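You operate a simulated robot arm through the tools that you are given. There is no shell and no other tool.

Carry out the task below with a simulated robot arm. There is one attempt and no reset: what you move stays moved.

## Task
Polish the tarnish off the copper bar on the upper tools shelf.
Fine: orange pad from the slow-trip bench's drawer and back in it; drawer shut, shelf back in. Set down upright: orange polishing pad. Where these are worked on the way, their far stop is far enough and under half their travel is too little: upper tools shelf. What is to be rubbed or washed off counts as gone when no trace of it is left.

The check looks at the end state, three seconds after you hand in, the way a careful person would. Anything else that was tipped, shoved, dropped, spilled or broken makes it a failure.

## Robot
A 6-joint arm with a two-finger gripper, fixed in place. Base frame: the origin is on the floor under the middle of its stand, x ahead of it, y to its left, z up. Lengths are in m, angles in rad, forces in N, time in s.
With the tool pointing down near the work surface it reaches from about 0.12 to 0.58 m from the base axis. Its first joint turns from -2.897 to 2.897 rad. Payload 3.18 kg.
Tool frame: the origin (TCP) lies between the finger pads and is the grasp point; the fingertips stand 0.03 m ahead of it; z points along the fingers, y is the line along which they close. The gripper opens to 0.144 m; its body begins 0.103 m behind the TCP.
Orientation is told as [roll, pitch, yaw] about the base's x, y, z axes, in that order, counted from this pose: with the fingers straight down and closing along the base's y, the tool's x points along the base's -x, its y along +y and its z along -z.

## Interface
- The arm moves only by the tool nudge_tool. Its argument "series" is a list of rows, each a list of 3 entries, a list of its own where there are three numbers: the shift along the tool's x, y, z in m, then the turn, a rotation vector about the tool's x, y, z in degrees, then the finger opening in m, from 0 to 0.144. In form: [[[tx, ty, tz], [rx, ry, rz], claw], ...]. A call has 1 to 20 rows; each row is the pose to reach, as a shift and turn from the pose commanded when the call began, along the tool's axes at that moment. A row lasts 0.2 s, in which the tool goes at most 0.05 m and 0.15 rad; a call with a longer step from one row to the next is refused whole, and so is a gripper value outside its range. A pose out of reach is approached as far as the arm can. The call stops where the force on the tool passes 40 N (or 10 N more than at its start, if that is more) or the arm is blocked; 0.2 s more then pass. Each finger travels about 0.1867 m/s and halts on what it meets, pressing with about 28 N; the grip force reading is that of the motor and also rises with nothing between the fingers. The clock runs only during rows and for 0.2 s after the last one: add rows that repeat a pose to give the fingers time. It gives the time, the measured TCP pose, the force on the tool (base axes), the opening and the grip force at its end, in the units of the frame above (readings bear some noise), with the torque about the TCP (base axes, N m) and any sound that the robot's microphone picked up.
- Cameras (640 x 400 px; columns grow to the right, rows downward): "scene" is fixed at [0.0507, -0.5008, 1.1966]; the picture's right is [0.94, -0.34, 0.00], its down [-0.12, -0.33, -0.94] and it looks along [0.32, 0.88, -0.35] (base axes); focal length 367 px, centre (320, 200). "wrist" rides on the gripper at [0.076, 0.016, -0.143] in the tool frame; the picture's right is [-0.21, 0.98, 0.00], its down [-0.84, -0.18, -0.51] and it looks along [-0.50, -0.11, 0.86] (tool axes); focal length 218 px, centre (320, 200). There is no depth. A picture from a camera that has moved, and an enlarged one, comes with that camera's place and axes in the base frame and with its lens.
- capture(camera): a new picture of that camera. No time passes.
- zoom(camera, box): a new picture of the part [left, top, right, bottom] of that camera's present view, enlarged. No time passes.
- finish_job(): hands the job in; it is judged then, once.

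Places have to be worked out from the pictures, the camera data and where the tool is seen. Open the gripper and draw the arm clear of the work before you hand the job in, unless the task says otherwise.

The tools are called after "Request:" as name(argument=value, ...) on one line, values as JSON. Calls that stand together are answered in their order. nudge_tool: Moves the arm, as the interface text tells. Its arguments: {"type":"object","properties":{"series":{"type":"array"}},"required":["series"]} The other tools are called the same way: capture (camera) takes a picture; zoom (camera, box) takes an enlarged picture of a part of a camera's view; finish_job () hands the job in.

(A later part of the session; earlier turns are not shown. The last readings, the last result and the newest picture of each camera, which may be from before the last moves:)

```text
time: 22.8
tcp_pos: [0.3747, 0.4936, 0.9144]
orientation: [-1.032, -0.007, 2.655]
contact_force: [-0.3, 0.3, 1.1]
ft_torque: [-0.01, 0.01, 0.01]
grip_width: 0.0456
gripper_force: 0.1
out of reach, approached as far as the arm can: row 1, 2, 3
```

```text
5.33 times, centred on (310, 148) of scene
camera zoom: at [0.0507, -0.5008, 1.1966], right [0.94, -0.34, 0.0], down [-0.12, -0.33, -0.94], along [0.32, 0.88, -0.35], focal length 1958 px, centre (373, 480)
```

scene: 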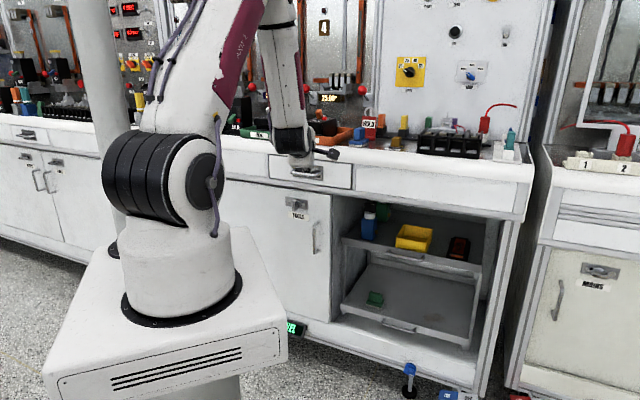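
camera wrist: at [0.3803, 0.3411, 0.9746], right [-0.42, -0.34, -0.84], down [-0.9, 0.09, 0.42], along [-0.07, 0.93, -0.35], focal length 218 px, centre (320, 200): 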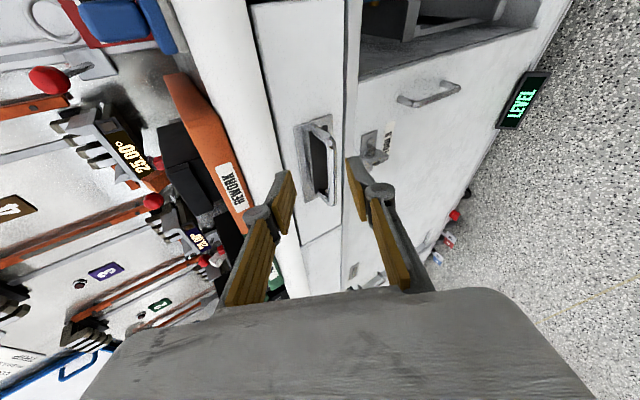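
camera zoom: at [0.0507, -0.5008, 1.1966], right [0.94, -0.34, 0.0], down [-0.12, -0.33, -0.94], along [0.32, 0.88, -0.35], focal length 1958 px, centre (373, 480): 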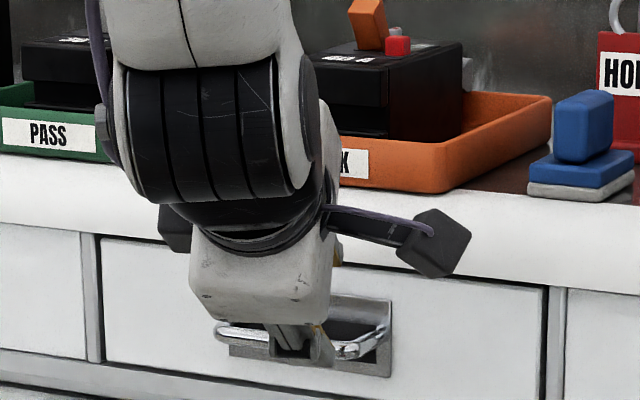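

The handle is now right between the fingers in the wrist view. I advance about 5 cm along the tool so the bar lies between the finger tips.

Request:
nudge_tool(series=[[[-0.006, 0.0029, 0.0126], [0, 0, 0], 0.046], [[-0.01, 0.0058, 0.0252], [0, 0, 0], 0.046], [[-0.014, 0.0075, 0.0378], [0, 0, 0], 0.046], [[-0.018, 0.0087, 0.0505], [0, 0, 0], 0.046], [[-0.018, 0.0087, 0.0505], [0, 0, 0], 0.046]])

Request:
capture(camera="wrist")

Request:
zoom(camera="scene", box=[250, 110, 370, 185])

```text
time: 24.0
tcp_pos: [0.3978, 0.5251, 0.8875]
orientation: [-1.031, -0.009, 2.653]
contact_force: [0.6, -0.4, -0.9]
ft_torque: [0.03, 0.05, 0.03]
grip_width: 0.0459
gripper_force: 0.2
out of reach, approached as far as the arm can: row 1, 2, 3, 4, 5
```

```text
taken
camera wrist: at [0.405, 0.374, 0.9464], right [-0.42, -0.34, -0.84], down [-0.9, 0.09, 0.42], along [-0.07, 0.93, -0.35], focal length 218 px, centre (320, 200)
```

wrist: 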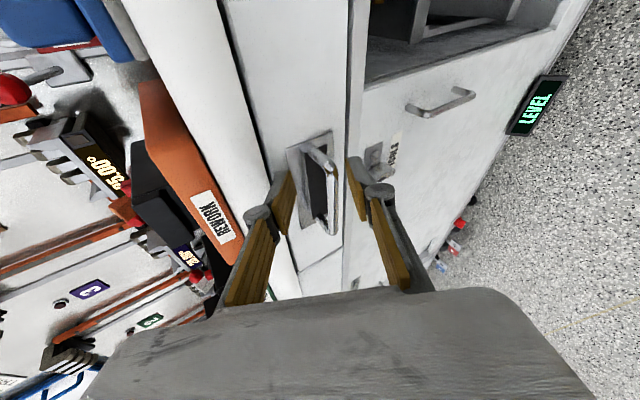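

```text
5.33 times, centred on (310, 148) of scene
camera zoom: at [0.0507, -0.5008, 1.1966], right [0.94, -0.34, 0.0], down [-0.12, -0.33, -0.94], along [0.32, 0.88, -0.35], focal length 1958 px, centre (373, 480)
```

zoom: 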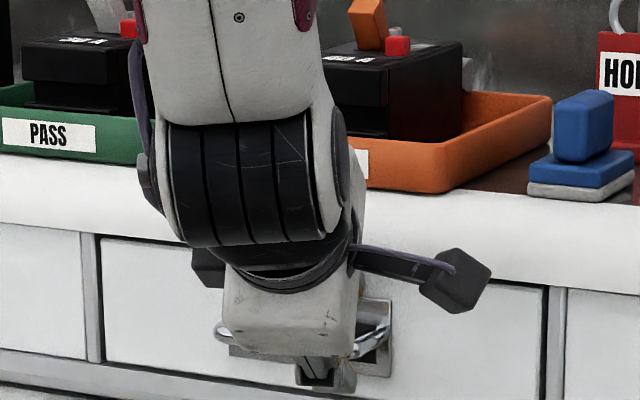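

The bar lies about 1 cm ahead of the TCP between the fingers, near its right corner. I centre slightly and close the fingers on it.

Request:
nudge_tool(series=[[[0, 0.008, 0.003], [0, 0, 0], 0.046], [[0, 0.008, 0.003], [0, 0, 0], 0.02], [[0, 0.008, 0.003], [0, 0, 0], 0.0], [[0, 0.008, 0.003], [0, 0, 0], 0.0]])

Request:
zoom(camera="wrist", box=[220, 100, 420, 225])

```text
time: 25.0
tcp_pos: [0.4059, 0.5172, 0.8778]
orientation: [-1.022, -0.001, 2.644]
contact_force: [-3.3, -7.4, -26.3]
ft_torque: [-0.26, 0.44, -0.03]
grip_width: 0.0116
gripper_force: 41.9
out of reach, approached as far as the arm can: row 1, 2, 3, 4
```

```text
3.20 times, centred on (320, 162) of wrist
camera zoom: at [0.4113, 0.3656, 0.9377], right [-0.43, -0.35, -0.83], down [-0.9, 0.1, 0.42], along [-0.06, 0.93, -0.36], focal length 698 px, centre (320, 320)
```

zoom: 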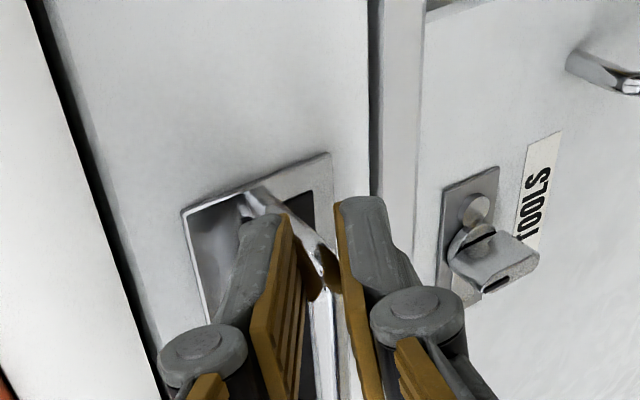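

The grip reads 11.6 mm with real force, so the bar is held. I pull straight back along −n by 3 cm to test the drawer.

Request:
nudge_tool(series=[[[-0.0043, 0.0075, -0.0123], [0, 0, 0], 0.0], [[-0.0085, 0.015, -0.0245], [0, 0, 0], 0.0], [[-0.0085, 0.015, -0.0245], [0, 0, 0], 0.0]])

Request:
capture(camera="wrist")

Request:
capture(camera="scene")

```text
time: 25.8
tcp_pos: [0.3968, 0.4938, 0.8866]
orientation: [-1.042, 0.001, 2.639]
contact_force: [0.5, 0.5, 0.4]
ft_torque: [0.03, -0.02, 0.0]
grip_width: 0.0
gripper_force: 30.7
out of reach, approached as far as the arm can: row 1, 2, 3
```

```text
taken
camera wrist: at [0.4001, 0.3414, 0.9447], right [-0.42, -0.33, -0.84], down [-0.91, 0.1, 0.41], along [-0.05, 0.94, -0.35], focal length 218 px, centre (320, 200)
```

wrist: 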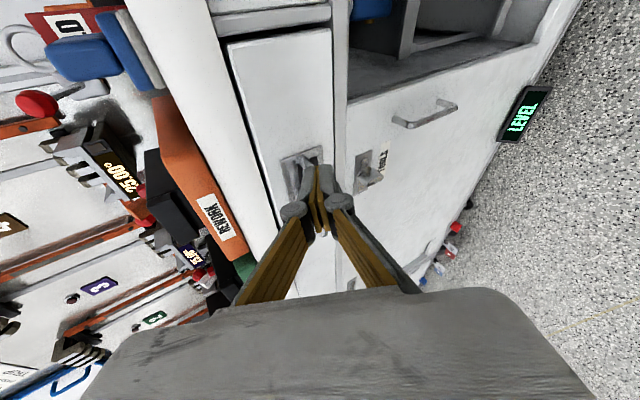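

```text
taken
```

scene: 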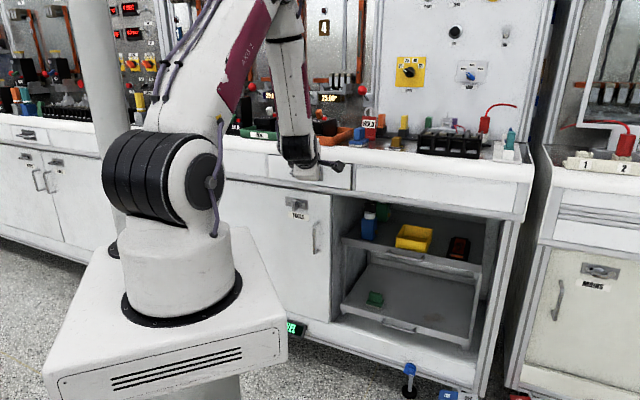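

The fingers slipped off the bar because the arm's joint limit made the pull drift upward; the drawer stayed shut. This wrist branch suits the tools shelf better (tool points left of the arm plane), so I back off rightward and go look at the shelf handle first.

Request:
nudge_tool(series=[[[0.02, 0.002, -0.02], [0, 0, 0], 0.0], [[0.045, 0.008, -0.04], [0, 3, 1.8], 0.0], [[0.078, 0.0155, -0.052], [0, 6, 3.5], 0.03], [[0.105, 0.03, -0.047], [0, 9, 5.3], 0.05], [[0.13, 0.046, -0.04], [0, 11.5, 6.7], 0.05], [[0.15, 0.061, -0.032], [0, 13.8, 8.07], 0.05]])

Request:
capture(camera="wrist")

Request:
capture(camera="scene")

```text
time: 27.2
tcp_pos: [0.5068, 0.3574, 0.8501]
orientation: [-1.035, 0.0, 2.365]
contact_force: [0.4, 0.0, 0.0]
ft_torque: [0.0, -0.02, -0.02]
grip_width: 0.0501
gripper_force: 0.0
out of reach, approached as far as the arm can: row 5, 6
```

```text
taken
camera wrist: at [0.4698, 0.2101, 0.909], right [-0.5, -0.21, -0.84], down [-0.84, 0.34, 0.41], along [0.2, 0.92, -0.35], focal length 218 px, centre (320, 200)
```

wrist: 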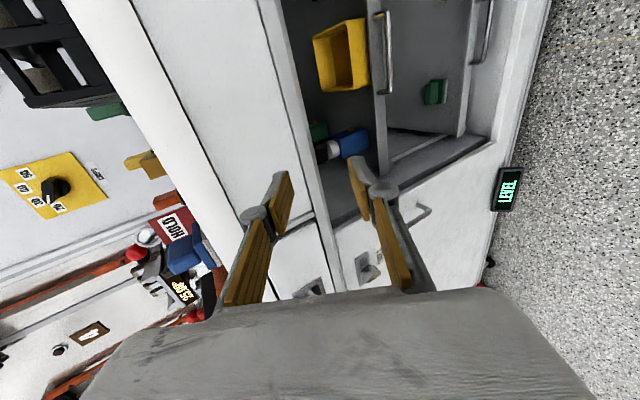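

```text
taken
```

scene: 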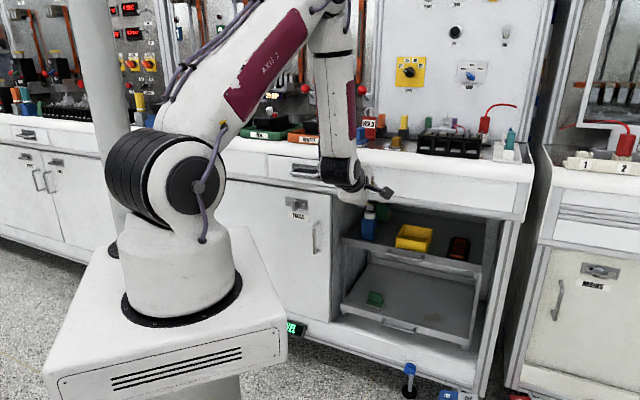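

I can see both shelf handles in the wrist view. I zoom in to localise the upper one, and check the drawer in the scene view.

Request:
zoom(camera="wrist", box=[270, 0, 510, 150])

Request:
zoom(camera="scene", box=[250, 140, 350, 202])

Request:
zoom(camera="scene", box=[330, 190, 490, 290])

```text
2.67 times, centred on (390, 75) of wrist
camera zoom: at [0.4698, 0.2101, 0.909], right [-0.5, -0.21, -0.84], down [-0.84, 0.34, 0.41], along [0.2, 0.92, -0.35], focal length 582 px, centre (133, 533)
```

zoom: 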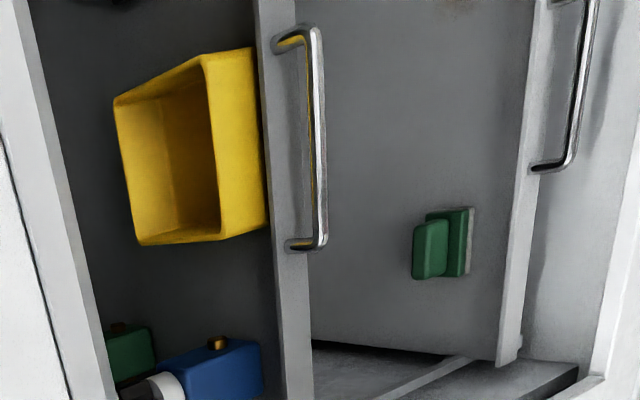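

```text
6.40 times, centred on (300, 171) of scene
camera zoom: at [0.0507, -0.5008, 1.1966], right [0.94, -0.34, 0.0], down [-0.12, -0.33, -0.94], along [0.32, 0.88, -0.35], focal length 2350 px, centre (448, 386)
```

zoom: 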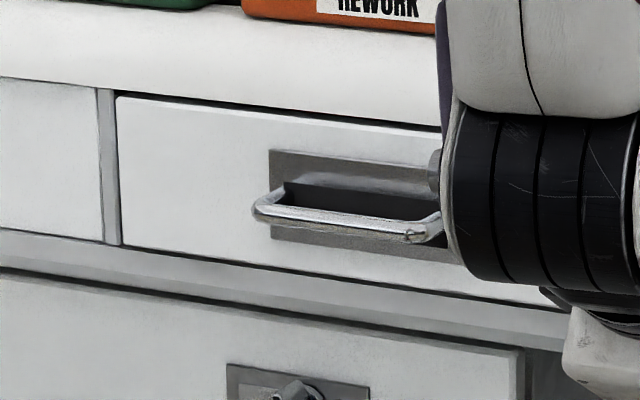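

```text
4.00 times, centred on (410, 240) of scene
camera zoom: at [0.0507, -0.5008, 1.1966], right [0.94, -0.34, 0.0], down [-0.12, -0.33, -0.94], along [0.32, 0.88, -0.35], focal length 1468 px, centre (-40, 40)
```

zoom: 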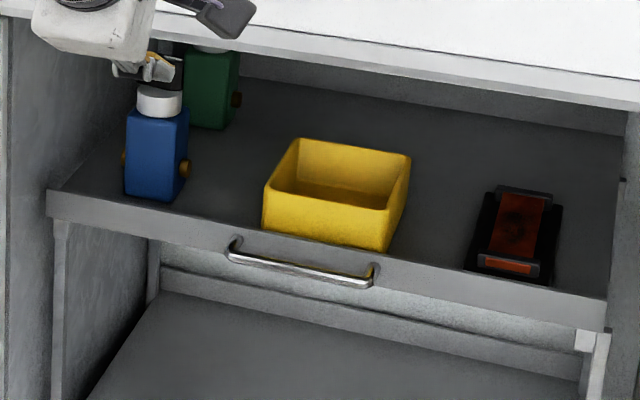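

The shelf handle triangulates to about [0.69, 0.43, 0.58], some 10 cm behind the bench face. I go down to a point on its approach line, about 25 cm out, with the tool 35° below horizontal.

Request:
nudge_tool(series=[[[0.0186, 0.03, 0.0108], [-1.1, 0, 0], 0.06], [[0.0372, 0.06, 0.0216], [-2.2, 0, 0], 0.06], [[0.0558, 0.09, 0.0323], [-3.3, 0, 0], 0.06], [[0.0744, 0.12, 0.0431], [-4.3, 0, 0], 0.06], [[0.0744, 0.12, 0.0431], [-4.3, 0, 0], 0.06]])

Request:
capture(camera="wrist")

Request:
capture(camera="scene")

```text
time: 28.4
tcp_pos: [0.5467, 0.2872, 0.7263]
orientation: [-0.953, 0.007, 2.353]
contact_force: [-0.4, 0.8, 0.1]
ft_torque: [-0.01, 0.03, -0.01]
grip_width: 0.0602
gripper_force: 0.2
out of reach, approached as far as the arm can: row 4, 5
```

```text
taken
camera wrist: at [0.5118, 0.1453, 0.7965], right [-0.54, -0.26, -0.8], down [-0.82, 0.38, 0.43], along [0.19, 0.89, -0.42], focal length 218 px, centre (320, 200)
```

wrist: 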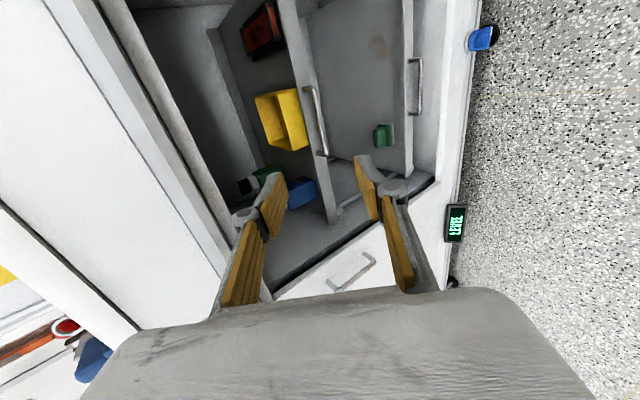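

```text
taken
```

scene: 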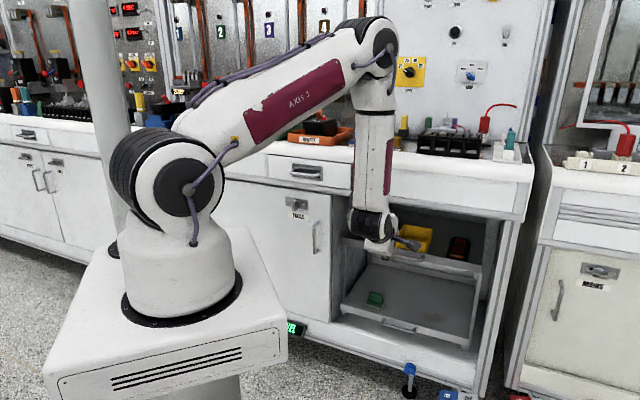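

The whole arm is visible and well-behaved. I zoom in to refine the upper shelf handle's position from this closer view.

Request:
zoom(camera="wrist", box=[220, 60, 420, 185])

Request:
zoom(camera="wrist", box=[220, 0, 320, 62])

Request:
zoom(camera="scene", box=[330, 190, 490, 290])

```text
3.20 times, centred on (320, 122) of wrist
camera zoom: at [0.5118, 0.1453, 0.7965], right [-0.54, -0.26, -0.8], down [-0.82, 0.38, 0.43], along [0.19, 0.89, -0.42], focal length 698 px, centre (320, 448)
```

zoom: 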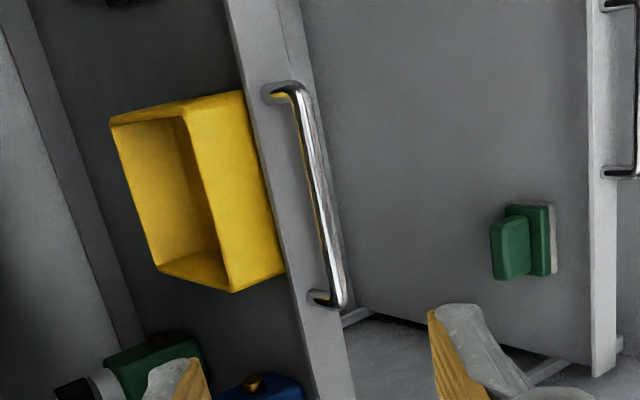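

```text
6.40 times, centred on (270, 31) of wrist
camera zoom: at [0.5118, 0.1453, 0.7965], right [-0.54, -0.26, -0.8], down [-0.82, 0.38, 0.43], along [0.19, 0.89, -0.42], focal length 1397 px, centre (640, 1282)
```

zoom: 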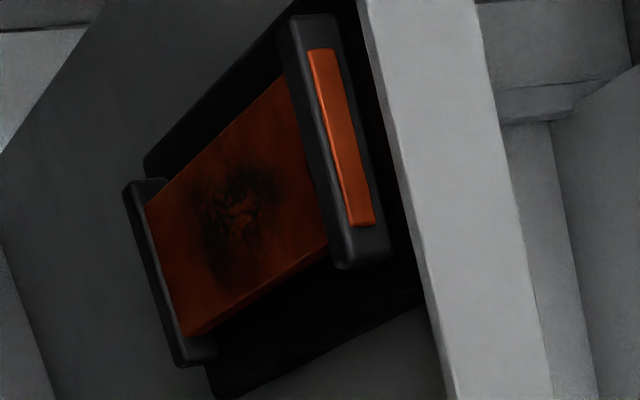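

```text
4.00 times, centred on (410, 240) of scene
camera zoom: at [0.0507, -0.5008, 1.1966], right [0.94, -0.34, 0.0], down [-0.12, -0.33, -0.94], along [0.32, 0.88, -0.35], focal length 1468 px, centre (-40, 40)
```

zoom: 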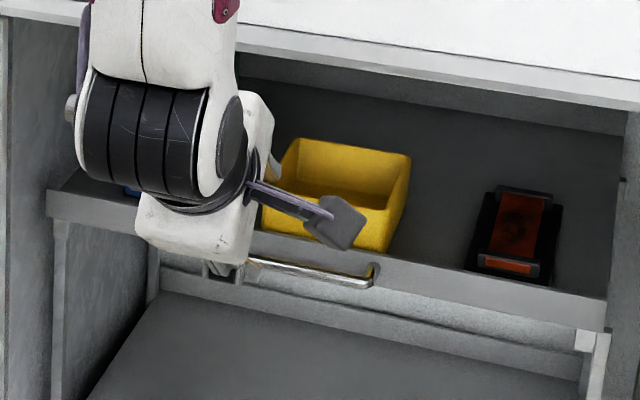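

The handle bar's centre lies almost exactly on the tool axis, about 0.285 m ahead. I advance 0.20 m along the axis with fingers at 3.6 cm, then recheck.

Request:
nudge_tool(series=[[[-0.001, 0, 0.04], [0, 0, 0], 0.05], [[-0.002, 0, 0.08], [0, 0, 0], 0.04], [[-0.003, 0, 0.12], [0, 0, 0], 0.036], [[-0.004, 0, 0.16], [0, 0, 0], 0.036], [[-0.005, 0, 0.2], [0, 0, 0], 0.036], [[-0.005, 0, 0.2], [0, 0, 0], 0.036]])

Request:
capture(camera="wrist")

Request:
capture(camera="scene")

```text
time: 29.8
tcp_pos: [0.6602, 0.4077, 0.6123]
orientation: [-0.961, 0.008, 2.354]
contact_force: [0.1, 0.3, -0.3]
ft_torque: [-0.03, -0.01, -0.02]
grip_width: 0.0359
gripper_force: 0.1
```

```text
taken
camera wrist: at [0.6248, 0.2643, 0.6816], right [-0.54, -0.25, -0.8], down [-0.82, 0.38, 0.43], along [0.2, 0.89, -0.41], focal length 218 px, centre (320, 200)
```

wrist: 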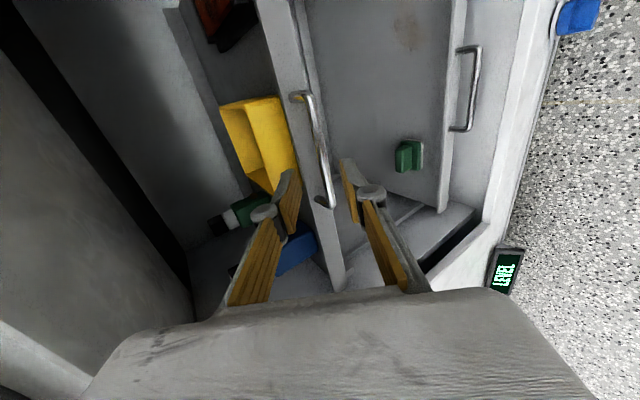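

```text
taken
```

scene: 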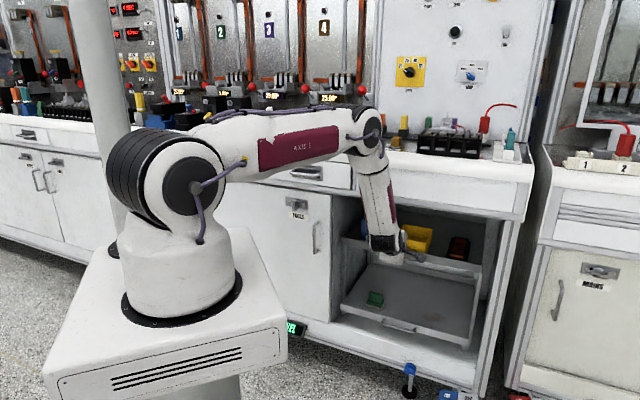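

The bar is now ~8.5 cm ahead, still centred between the fingers. I advance 7 cm and then close on it.

Request:
nudge_tool(series=[[[0, 0, 0.03], [0, 0, 0], 0.036], [[0, 0.0005, 0.055], [0, 0, 0], 0.036], [[0, 0.001, 0.072], [0, 0, 0], 0.036], [[0, 0.001, 0.072], [0, 0, 0], 0.036]])

Request:
zoom(camera="wrist", box=[220, 80, 420, 205])

```text
time: 30.8
tcp_pos: [0.7023, 0.4481, 0.5706]
orientation: [-0.962, 0.01, 2.352]
contact_force: [-0.5, -3.4, 0.9]
ft_torque: [-0.02, 0.01, -0.01]
grip_width: 0.0393
gripper_force: 0.1
```

```text
3.20 times, centred on (320, 142) of wrist
camera zoom: at [0.6663, 0.3053, 0.6399], right [-0.54, -0.25, -0.8], down [-0.82, 0.38, 0.43], along [0.2, 0.89, -0.41], focal length 698 px, centre (320, 384)
```

zoom: 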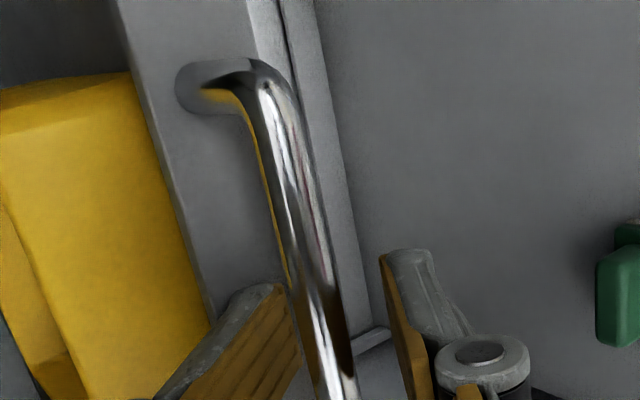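

The bar lies between the fingers, slightly nearer the upper one. I close the gripper.

Request:
nudge_tool(series=[[[0, -0.003, 0.068], [0, 0, 0], 0.02], [[0, -0.003, 0.068], [0, 0, 0], 0.0], [[0, -0.003, 0.068], [0, 0, 0], 0.0]])

Request:
zoom(camera="wrist", box=[220, 80, 420, 205])

```text
refused: row 1 steps farther than a row can; nothing moved
```

```text
3.20 times, centred on (320, 142) of wrist
camera zoom: at [0.6663, 0.3053, 0.6399], right [-0.54, -0.25, -0.8], down [-0.82, 0.38, 0.43], along [0.2, 0.89, -0.41], focal length 698 px, centre (320, 384)
```

zoom: 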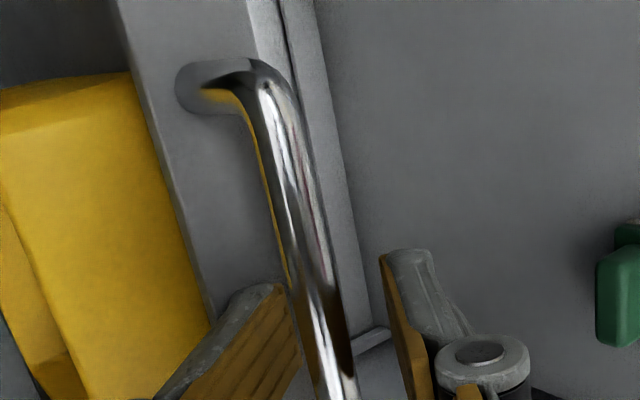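

Shifts are relative to the current pose, so I resend it with only a tiny correction (3 mm) while closing.

Request:
nudge_tool(series=[[[0, -0.003, -0.003], [0, 0, 0], 0.02], [[0, -0.003, -0.003], [0, 0, 0], 0.0], [[0, -0.003, -0.003], [0, 0, 0], 0.0]])

Request:
zoom(camera="wrist", box=[220, 80, 420, 205])

```text
time: 31.6
tcp_pos: [0.6992, 0.4463, 0.5704]
orientation: [-0.954, 0.005, 2.353]
contact_force: [-9.0, -5.5, -22.0]
ft_torque: [0.0, 0.14, -0.17]
grip_width: 0.0094
gripper_force: 39.7
```

```text
3.20 times, centred on (320, 142) of wrist
camera zoom: at [0.6637, 0.3036, 0.6409], right [-0.54, -0.26, -0.8], down [-0.82, 0.38, 0.43], along [0.19, 0.89, -0.42], focal length 698 px, centre (320, 384)
```

zoom: 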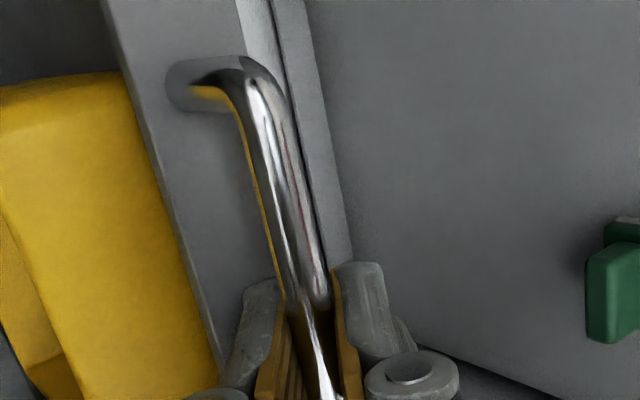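

Held (9.4 mm, 40 N). I pull the shelf straight out along −n, first 4 cm as a test.

Request:
nudge_tool(series=[[[0, 0.0108, -0.0112], [0, 0, 0], 0.0], [[0, 0.0196, -0.0229], [0, 0, 0], 0.0], [[0, 0.0264, -0.0326], [0, 0, 0], 0.0]])

Request:
capture(camera="wrist")

Request:
capture(camera="scene")

```text
time: 32.4
tcp_pos: [0.6713, 0.419, 0.5708]
orientation: [-0.959, 0.01, 2.354]
contact_force: [-4.3, 5.1, -23.2]
ft_torque: [0.07, 0.21, -0.2]
grip_width: 0.0096
gripper_force: 39.5
```

```text
taken
camera wrist: at [0.6358, 0.2755, 0.6401], right [-0.54, -0.25, -0.8], down [-0.82, 0.38, 0.43], along [0.2, 0.89, -0.41], focal length 218 px, centre (320, 200)
```

wrist: 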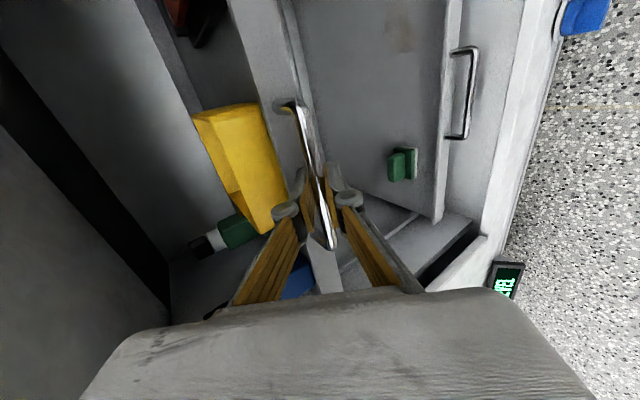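

```text
taken
```

scene: 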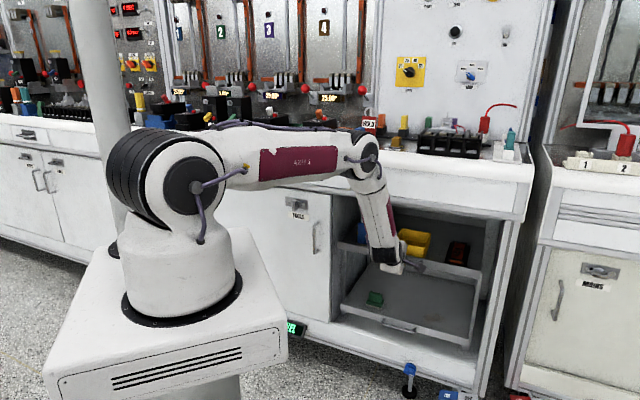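

The shelf slides out with the hand. I keep pulling slowly, another 15 cm.

Request:
nudge_tool(series=[[[0, 0.0086, -0.0123], [0, 0, 0], 0.0], [[0, 0.0172, -0.0246], [0, 0, 0], 0.0], [[0, 0.0258, -0.0369], [0, 0, 0], 0.0], [[0, 0.0344, -0.0492], [0, 0, 0], 0.0], [[0, 0.043, -0.0614], [0, 0, 0], 0.0], [[0, 0.0516, -0.0737], [0, 0, 0], 0.0], [[0, 0.0602, -0.086], [0, 0, 0], 0.0], [[0, 0.0688, -0.0983], [0, 0, 0], 0.0], [[0, 0.0774, -0.1106], [0, 0, 0], 0.0], [[0, 0.086, -0.1228], [0, 0, 0], 0.0]])

Request:
capture(camera="wrist")

Request:
capture(camera="scene")

```text
time: 34.6
tcp_pos: [0.5719, 0.3189, 0.5723]
orientation: [-0.953, 0.006, 2.362]
contact_force: [-17.1, 19.8, -19.5]
ft_torque: [0.26, 0.35, -0.09]
grip_width: 0.0096
gripper_force: 40.5
out of reach, approached as far as the arm can: row 10
```

```text
taken
camera wrist: at [0.5373, 0.1748, 0.6412], right [-0.54, -0.26, -0.8], down [-0.82, 0.38, 0.43], along [0.19, 0.89, -0.42], focal length 218 px, centre (320, 200)
```

wrist: 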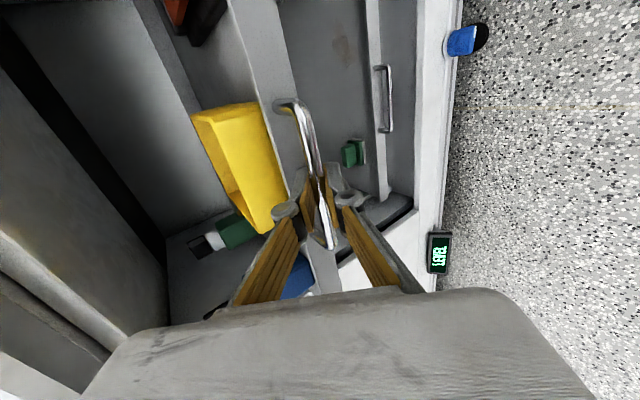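

```text
taken
```

scene: 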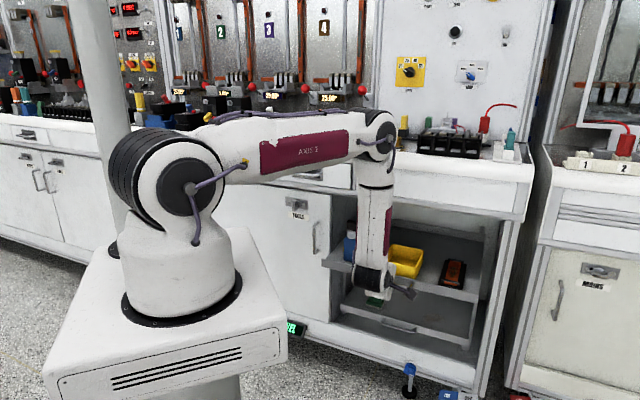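

Shelf is out 18 cm; a sideways load appears because of the arm's joint limit, not an end stop. I continue slowly while tilting the tool down around the bar to ease that.

Request:
nudge_tool(series=[[[0, 0.0058, -0.0082], [-2, 0, 0], 0.0], [[0, 0.0116, -0.0163], [-4, 0, 0], 0.0], [[0, 0.0174, -0.0245], [-6, 0, 0], 0.0]])

Request:
capture(camera="wrist")

```text
time: 35.4
tcp_pos: [0.5539, 0.2956, 0.5731]
orientation: [-0.857, 0.009, 2.353]
contact_force: [-14.6, 14.3, -6.5]
ft_torque: [0.37, 0.37, 0.23]
grip_width: 0.0097
gripper_force: 40.4
```

```text
taken
camera wrist: at [0.5221, 0.1574, 0.6541], right [-0.6, -0.31, -0.74], down [-0.79, 0.41, 0.46], along [0.17, 0.86, -0.49], focal length 218 px, centre (320, 200)
```

wrist: 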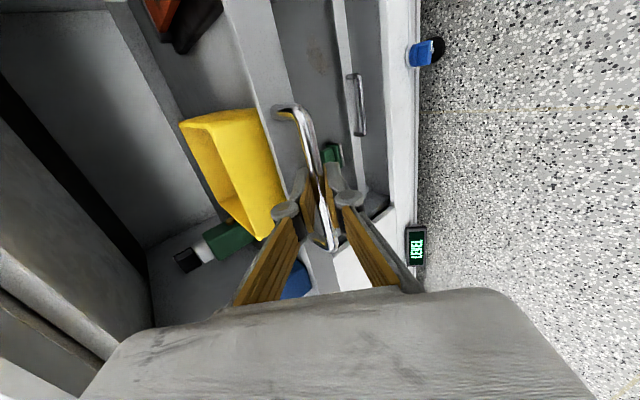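

Good, no reach problem now, 21 cm out. I continue pulling another 6 cm with further gentle down-tilt.

Request:
nudge_tool(series=[[[-0.001, 0.0079, -0.0091], [-2, 0, 0], 0.0], [[-0.002, 0.0157, -0.0181], [-4, 0, 0], 0.0], [[-0.003, 0.0236, -0.0272], [-6, 0, 0], 0.0], [[-0.003, 0.0314, -0.0363], [-8, 0, 0], 0.0], [[-0.003, 0.0393, -0.0454], [-10, 0, 0], 0.0]])

Request:
capture(camera="wrist")

Request:
capture(camera="scene")

```text
time: 36.6
tcp_pos: [0.5107, 0.2542, 0.5734]
orientation: [-0.686, 0.011, 2.348]
contact_force: [14.0, -13.1, 6.2]
ft_torque: [-0.32, -0.4, -0.37]
grip_width: 0.0101
gripper_force: 40.1
```

```text
taken
camera wrist: at [0.4902, 0.1265, 0.6743], right [-0.68, -0.39, -0.62], down [-0.73, 0.48, 0.5], along [0.1, 0.79, -0.6], focal length 218 px, centre (320, 200)
```

wrist: 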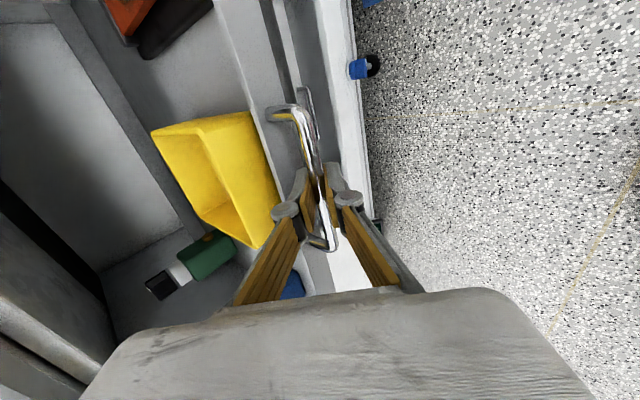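

```text
taken
```

scene: 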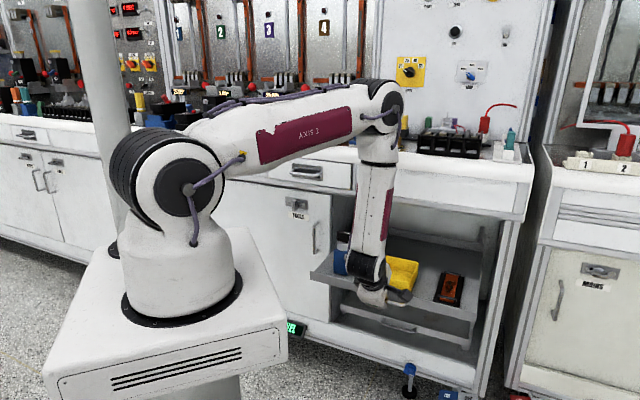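

27 cm out and still no stop. I keep pulling another 6 cm, watching the pull force.

Request:
nudge_tool(series=[[[0.001, 0.0093, -0.0076], [-1, 0, 0], 0.0], [[0.0015, 0.0186, -0.0152], [-2, 0, 0], 0.0], [[0.0015, 0.0279, -0.0228], [-3, 0, 0], 0.0], [[0.0015, 0.0371, -0.0304], [-4, 0, 0], 0.0], [[0.0015, 0.0464, -0.038], [-5, 0, 0], 0.0]])

Request:
capture(camera="scene")

Request:
capture(camera="wrist")

```text
time: 37.8
tcp_pos: [0.4659, 0.2104, 0.5726]
orientation: [-0.597, 0.009, 2.352]
contact_force: [13.9, -14.5, 25.4]
ft_torque: [-0.07, -0.17, -0.2]
grip_width: 0.0098
gripper_force: 40.4
```

```text
taken
```

scene: 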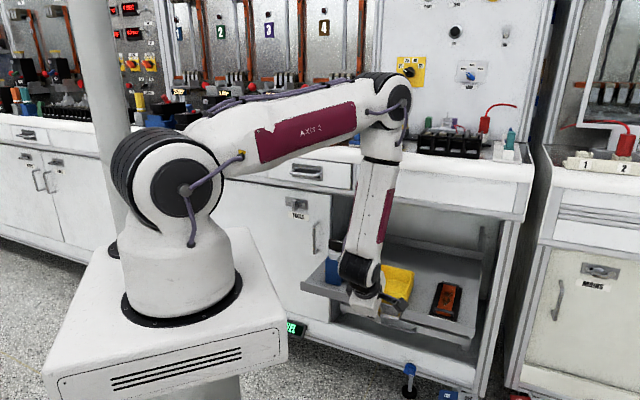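

```text
taken
camera wrist: at [0.4527, 0.0904, 0.6821], right [-0.72, -0.42, -0.55], down [-0.69, 0.5, 0.51], along [0.06, 0.75, -0.66], focal length 218 px, centre (320, 200)
```

wrist: 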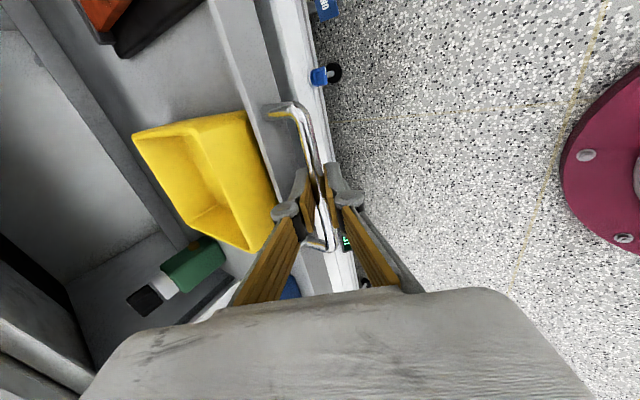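

33 cm out; the shelf still glides freely. I pull a little further to find the stop, relieving the small vertical preload.

Request:
nudge_tool(series=[[[0.001, 0.007, -0.0075], [-1, 0, 0], 0.0], [[0.002, 0.0154, -0.013], [-2, 0, 0], 0.0], [[0.002, 0.0237, -0.0186], [-3, 0, 0], 0.0], [[0.002, 0.032, -0.0242], [-4, 0, 0], 0.0]])

Request:
capture(camera="scene")

```text
time: 38.8
tcp_pos: [0.4448, 0.1889, 0.5782]
orientation: [-0.544, 0.012, 2.364]
contact_force: [1.8, 8.3, -8.3]
ft_torque: [0.13, 0.11, -0.58]
grip_width: 0.01
gripper_force: 40.3
stopped in row 4: the force on the tool passed its limit at 49 N (the readings are from after the stop); the commanded pose is now the measured one
```

```text
taken
```

scene: 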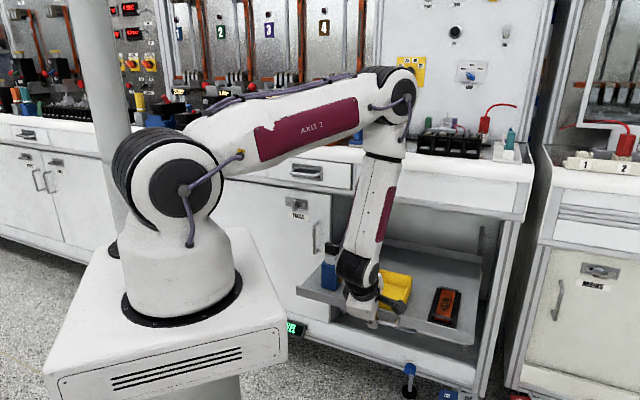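

That is the far stop (36 cm of travel). I open the fingers and back off the bar along the tool axis.

Request:
nudge_tool(series=[[[0, 0, 0], [0, 0, 0], 0.02], [[0, 0, 0], [0, 0, 0], 0.03], [[0, 0, -0.02], [0, 0, 0], 0.03], [[0, 0, -0.04], [0, 0, 0], 0.03], [[0, 0, -0.06], [0, 0, 0], 0.03]])

Request:
capture(camera="wrist")

Request:
capture(camera="scene")

```text
time: 40.0
tcp_pos: [0.4222, 0.1676, 0.6284]
orientation: [-0.547, 0.012, 2.363]
contact_force: [-0.2, 0.1, 0.3]
ft_torque: [-0.03, -0.02, -0.01]
grip_width: 0.03
gripper_force: 0.1
```

```text
taken
camera wrist: at [0.4141, 0.0503, 0.743], right [-0.73, -0.45, -0.51], down [-0.68, 0.52, 0.52], along [0.03, 0.72, -0.69], focal length 218 px, centre (320, 200)
```

wrist: 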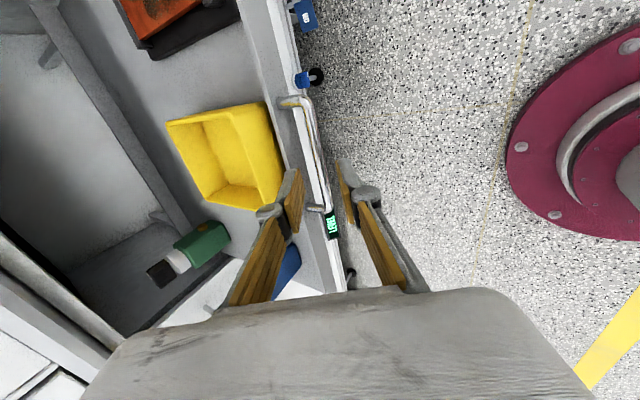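

```text
taken
```

scene: 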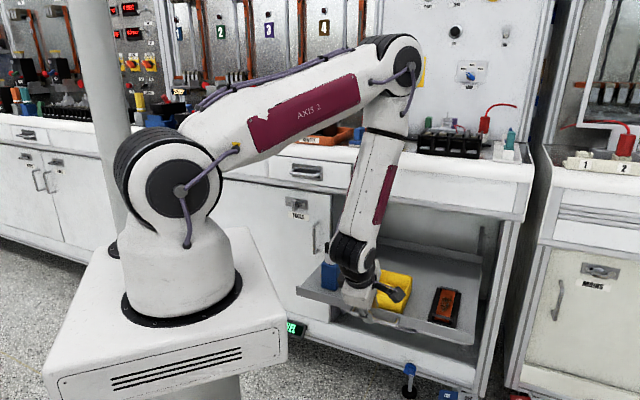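

Clear of the handle. I inspect the pulled-out shelf and the drawer state in the scene view.

Request:
zoom(camera="scene", box=[250, 140, 350, 202])

Request:
zoom(camera="scene", box=[290, 225, 490, 350])

Request:
zoom(camera="wrist", box=[100, 0, 300, 125])

```text
6.40 times, centred on (300, 171) of scene
camera zoom: at [0.0507, -0.5008, 1.1966], right [0.94, -0.34, 0.0], down [-0.12, -0.33, -0.94], along [0.32, 0.88, -0.35], focal length 2350 px, centre (448, 386)
```

zoom: 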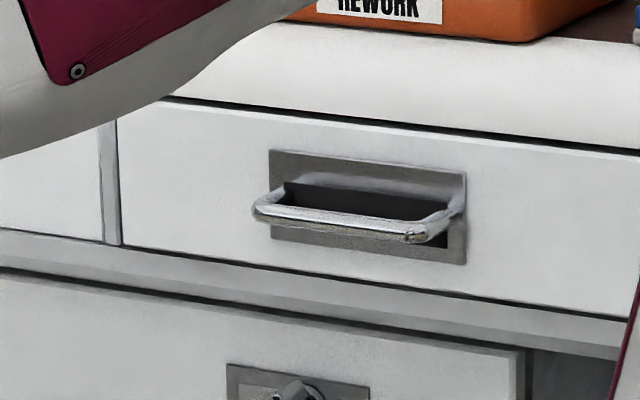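

```text
3.20 times, centred on (390, 288) of scene
camera zoom: at [0.0507, -0.5008, 1.1966], right [0.94, -0.34, 0.0], down [-0.12, -0.33, -0.94], along [0.32, 0.88, -0.35], focal length 1175 px, centre (96, -80)
```

zoom: 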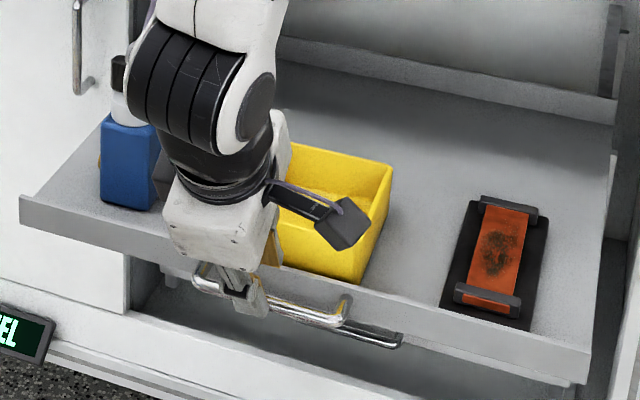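

```text
3.20 times, centred on (200, 62) of wrist
camera zoom: at [0.4141, 0.0503, 0.743], right [-0.73, -0.45, -0.51], down [-0.68, 0.52, 0.52], along [0.03, 0.72, -0.69], focal length 698 px, centre (704, 640)
```

zoom: 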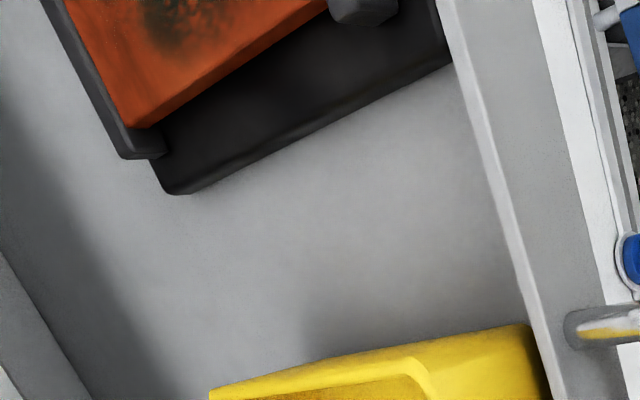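

The shelf is fully out with everything on it upright; the drawer is about 1 cm ajar. I now lift the arm outward and up to free space, to unwind the wrist back to its normal branch.

Request:
nudge_tool(series=[[[0.0013, -0.0339, -0.0148], [1.7, 0, 0], 0.03], [[0.0026, -0.0678, -0.0297], [3.5, 0, 0], 0.03], [[0.0038, -0.1017, -0.0445], [5.2, 0, 0], 0.03], [[0.0051, -0.1356, -0.0594], [7, 0, 0], 0.03], [[0.0064, -0.1695, -0.0742], [8.7, 0, 0], 0.03], [[0.0052, -0.1932, -0.1096], [10, 0, 0], 0.03], [[0.004, -0.2168, -0.145], [11.2, 0, 0], 0.03], [[0.0027, -0.2405, -0.1803], [12.5, 0, 0], 0.03], [[0.0014, -0.2641, -0.2157], [13.7, 0, 0], 0.03]])

Request:
capture(camera="scene")

Request:
capture(camera="wrist")

```text
time: 42.0
tcp_pos: [0.5015, 0.2488, 0.9499]
orientation: [-0.784, 0.013, 2.362]
contact_force: [-0.1, 0.0, 0.2]
ft_torque: [-0.01, -0.02, -0.01]
grip_width: 0.0302
gripper_force: 0.0
```

```text
taken
```

scene: 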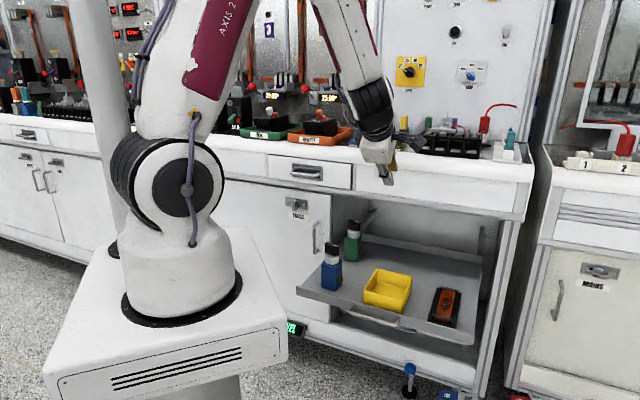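

```text
taken
camera wrist: at [0.4756, 0.1156, 1.0407], right [-0.63, -0.35, -0.69], down [-0.77, 0.43, 0.48], along [0.13, 0.83, -0.54], focal length 218 px, centre (320, 200)
```

wrist: 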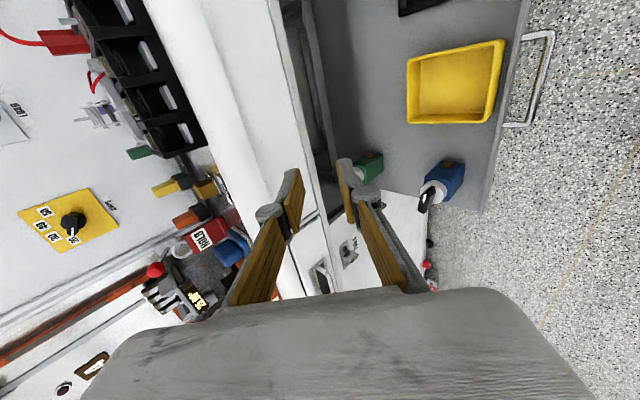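

All as commanded. Now I unwind the wrist: rotate the tool about the forearm axis by 112° (swinging via the left to below), which returns it to the normal downward-bent branch.

Request:
nudge_tool(series=[[[-0.0091, 0.0104, -0.0003], [-2.0, -1.99, -7.48], 0.03], [[-0.0167, 0.0218, -0.0014], [-4.0, -3.98, -14.97], 0.03], [[-0.0226, 0.0341, -0.003], [-6.01, -5.96, -22.45], 0.03], [[-0.0269, 0.047, -0.0053], [-8.01, -7.95, -29.94], 0.03], [[-0.0293, 0.0603, -0.0082], [-10.02, -9.94, -37.42], 0.03], [[-0.03, 0.0736, -0.0115], [-12.02, -11.93, -44.9], 0.03], [[-0.0288, 0.0868, -0.0154], [-14.02, -13.92, -52.39], 0.03], [[-0.0258, 0.0996, -0.0196], [-16.03, -15.9, -59.87], 0.03], [[-0.0209, 0.1117, -0.0241], [-18.03, -17.89, -67.36], 0.03], [[-0.0143, 0.1228, -0.0288], [-20.03, -19.88, -74.84], 0.03], [[-0.0063, 0.1329, -0.0337], [-22.04, -21.87, -82.32], 0.03], [[0.0033, 0.1416, -0.0385], [-24.04, -23.86, -89.81], 0.03], [[0.014, 0.1488, -0.0433], [-26.04, -25.84, -97.29], 0.03], [[0.0257, 0.1545, -0.048], [-28.04, -27.83, -104.78], 0.03]])

Request:
capture(camera="scene")

Request:
capture(camera="wrist")

```text
time: 45.0
tcp_pos: [0.4195, 0.127, 0.8752]
orientation: [0.159, 0.159, -2.051]
contact_force: [0.3, 0.0, 0.9]
ft_torque: [-0.04, 0.01, 0.0]
grip_width: 0.0299
gripper_force: 0.0
```

```text
taken
```

scene: 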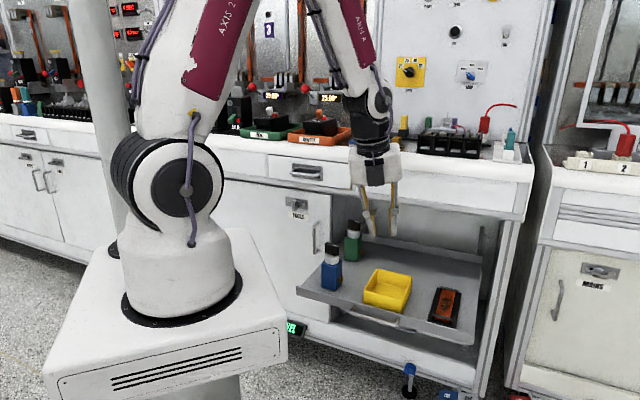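

```text
taken
camera wrist: at [0.4375, 0.1774, 1.0291], right [0.75, -0.65, 0.12], down [-0.65, -0.69, 0.33], along [-0.14, -0.33, -0.93], focal length 218 px, centre (320, 200)
```

wrist: 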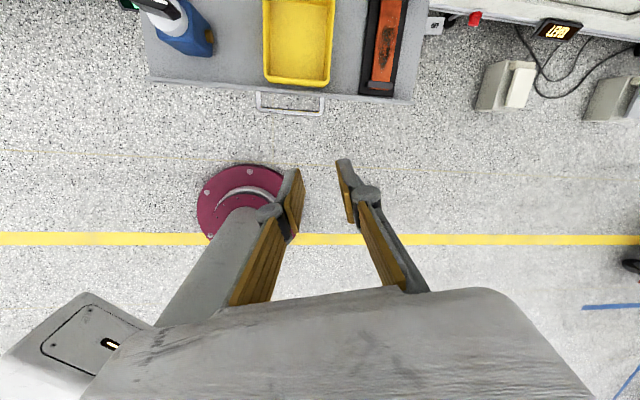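

The wrist is back in its normal branch exactly where my model predicted. Now I go to a pre-grasp above and in front of the drawer handle with the tool 60° below horizontal and the fingers closing in the vertical plane.

Request:
nudge_tool(series=[[[0.0284, -0.012, -0.0272], [-1.11, 1.53, -6.45], 0.03], [[0.0568, -0.0241, -0.0545], [-2.22, 3.05, -12.9], 0.03], [[0.0852, -0.0361, -0.0817], [-3.33, 4.58, -19.3], 0.03], [[0.1135, -0.0481, -0.1089], [-4.44, 6.11, -25.8], 0.03], [[0.1419, -0.0602, -0.1362], [-5.55, 7.64, -32.2], 0.03], [[0.1703, -0.0722, -0.1634], [-6.65, 9.16, -38.7], 0.03], [[0.1982, -0.1064, -0.1458], [-7.76, 10.7, -45.1], 0.03], [[0.2261, -0.1406, -0.1282], [-8.87, 12.2, -51.6], 0.03], [[0.254, -0.1749, -0.1105], [-9.98, 13.7, -58.0], 0.03], [[0.2819, -0.2091, -0.0929], [-11.1, 15.3, -64.5], 0.03], [[0.3098, -0.2433, -0.0753], [-12.2, 16.8, -70.9], 0.03]])

Request:
capture(camera="scene")

Request:
capture(camera="wrist")

```text
time: 47.4
tcp_pos: [0.3334, 0.5115, 0.9598]
orientation: [0.522, 0.004, -0.785]
contact_force: [-0.1, 0.8, 0.3]
ft_torque: [-0.06, 0.03, -0.01]
grip_width: 0.0298
gripper_force: 0.1
```

```text
taken
```

scene: 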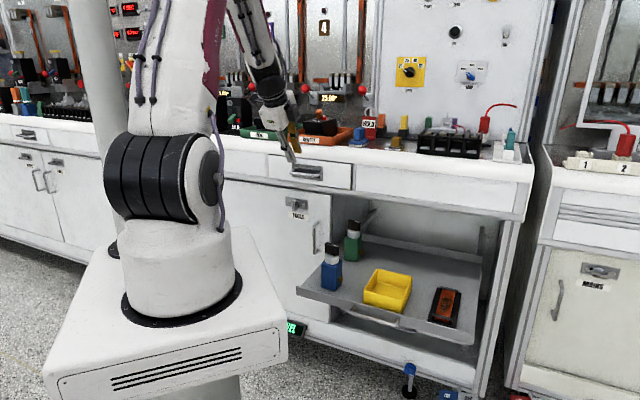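

```text
taken
camera wrist: at [0.2392, 0.524, 1.0917], right [0.75, 0.45, 0.49], down [0.31, -0.89, 0.35], along [0.59, -0.11, -0.8], focal length 218 px, centre (320, 200)
```

wrist: 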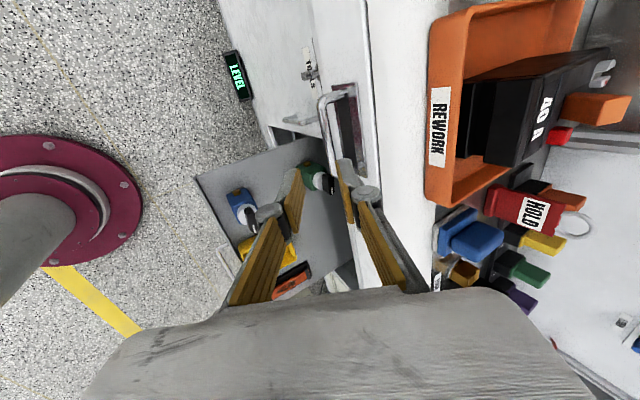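

Right on target and the handle is in view. I zoom in to align precisely before inserting the far finger behind the bar.

Request:
zoom(camera="wrist", box=[250, 60, 410, 200])

Request:
zoom(camera="scene", box=[250, 110, 350, 202])

```text
2.86 times, centred on (330, 130) of wrist
camera zoom: at [0.2392, 0.524, 1.0917], right [0.75, 0.45, 0.49], down [0.31, -0.89, 0.35], along [0.59, -0.11, -0.8], focal length 624 px, centre (291, 400)
```

zoom: 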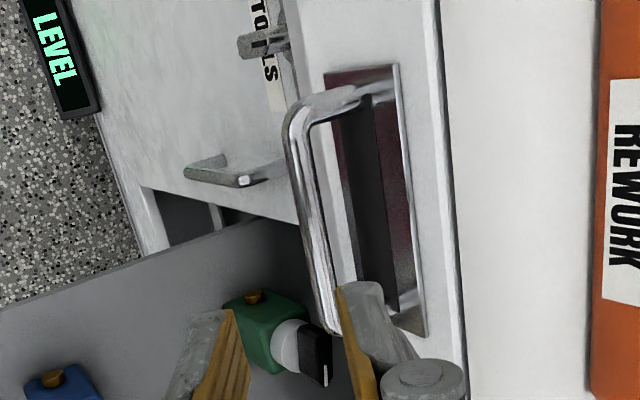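

```text
4.35 times, centred on (300, 156) of scene
camera zoom: at [0.0507, -0.5008, 1.1966], right [0.94, -0.34, 0.0], down [-0.12, -0.33, -0.94], along [0.32, 0.88, -0.35], focal length 1596 px, centre (407, 391)
```

zoom: 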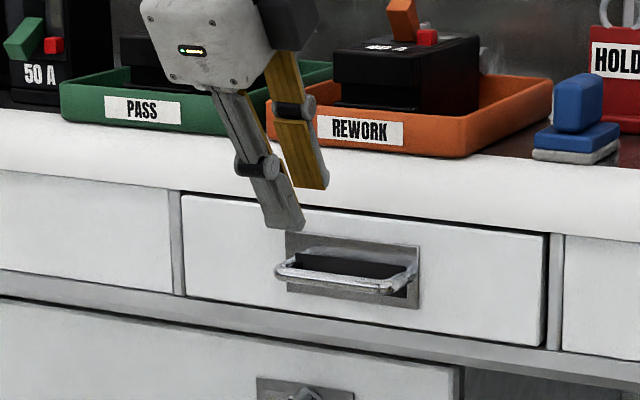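

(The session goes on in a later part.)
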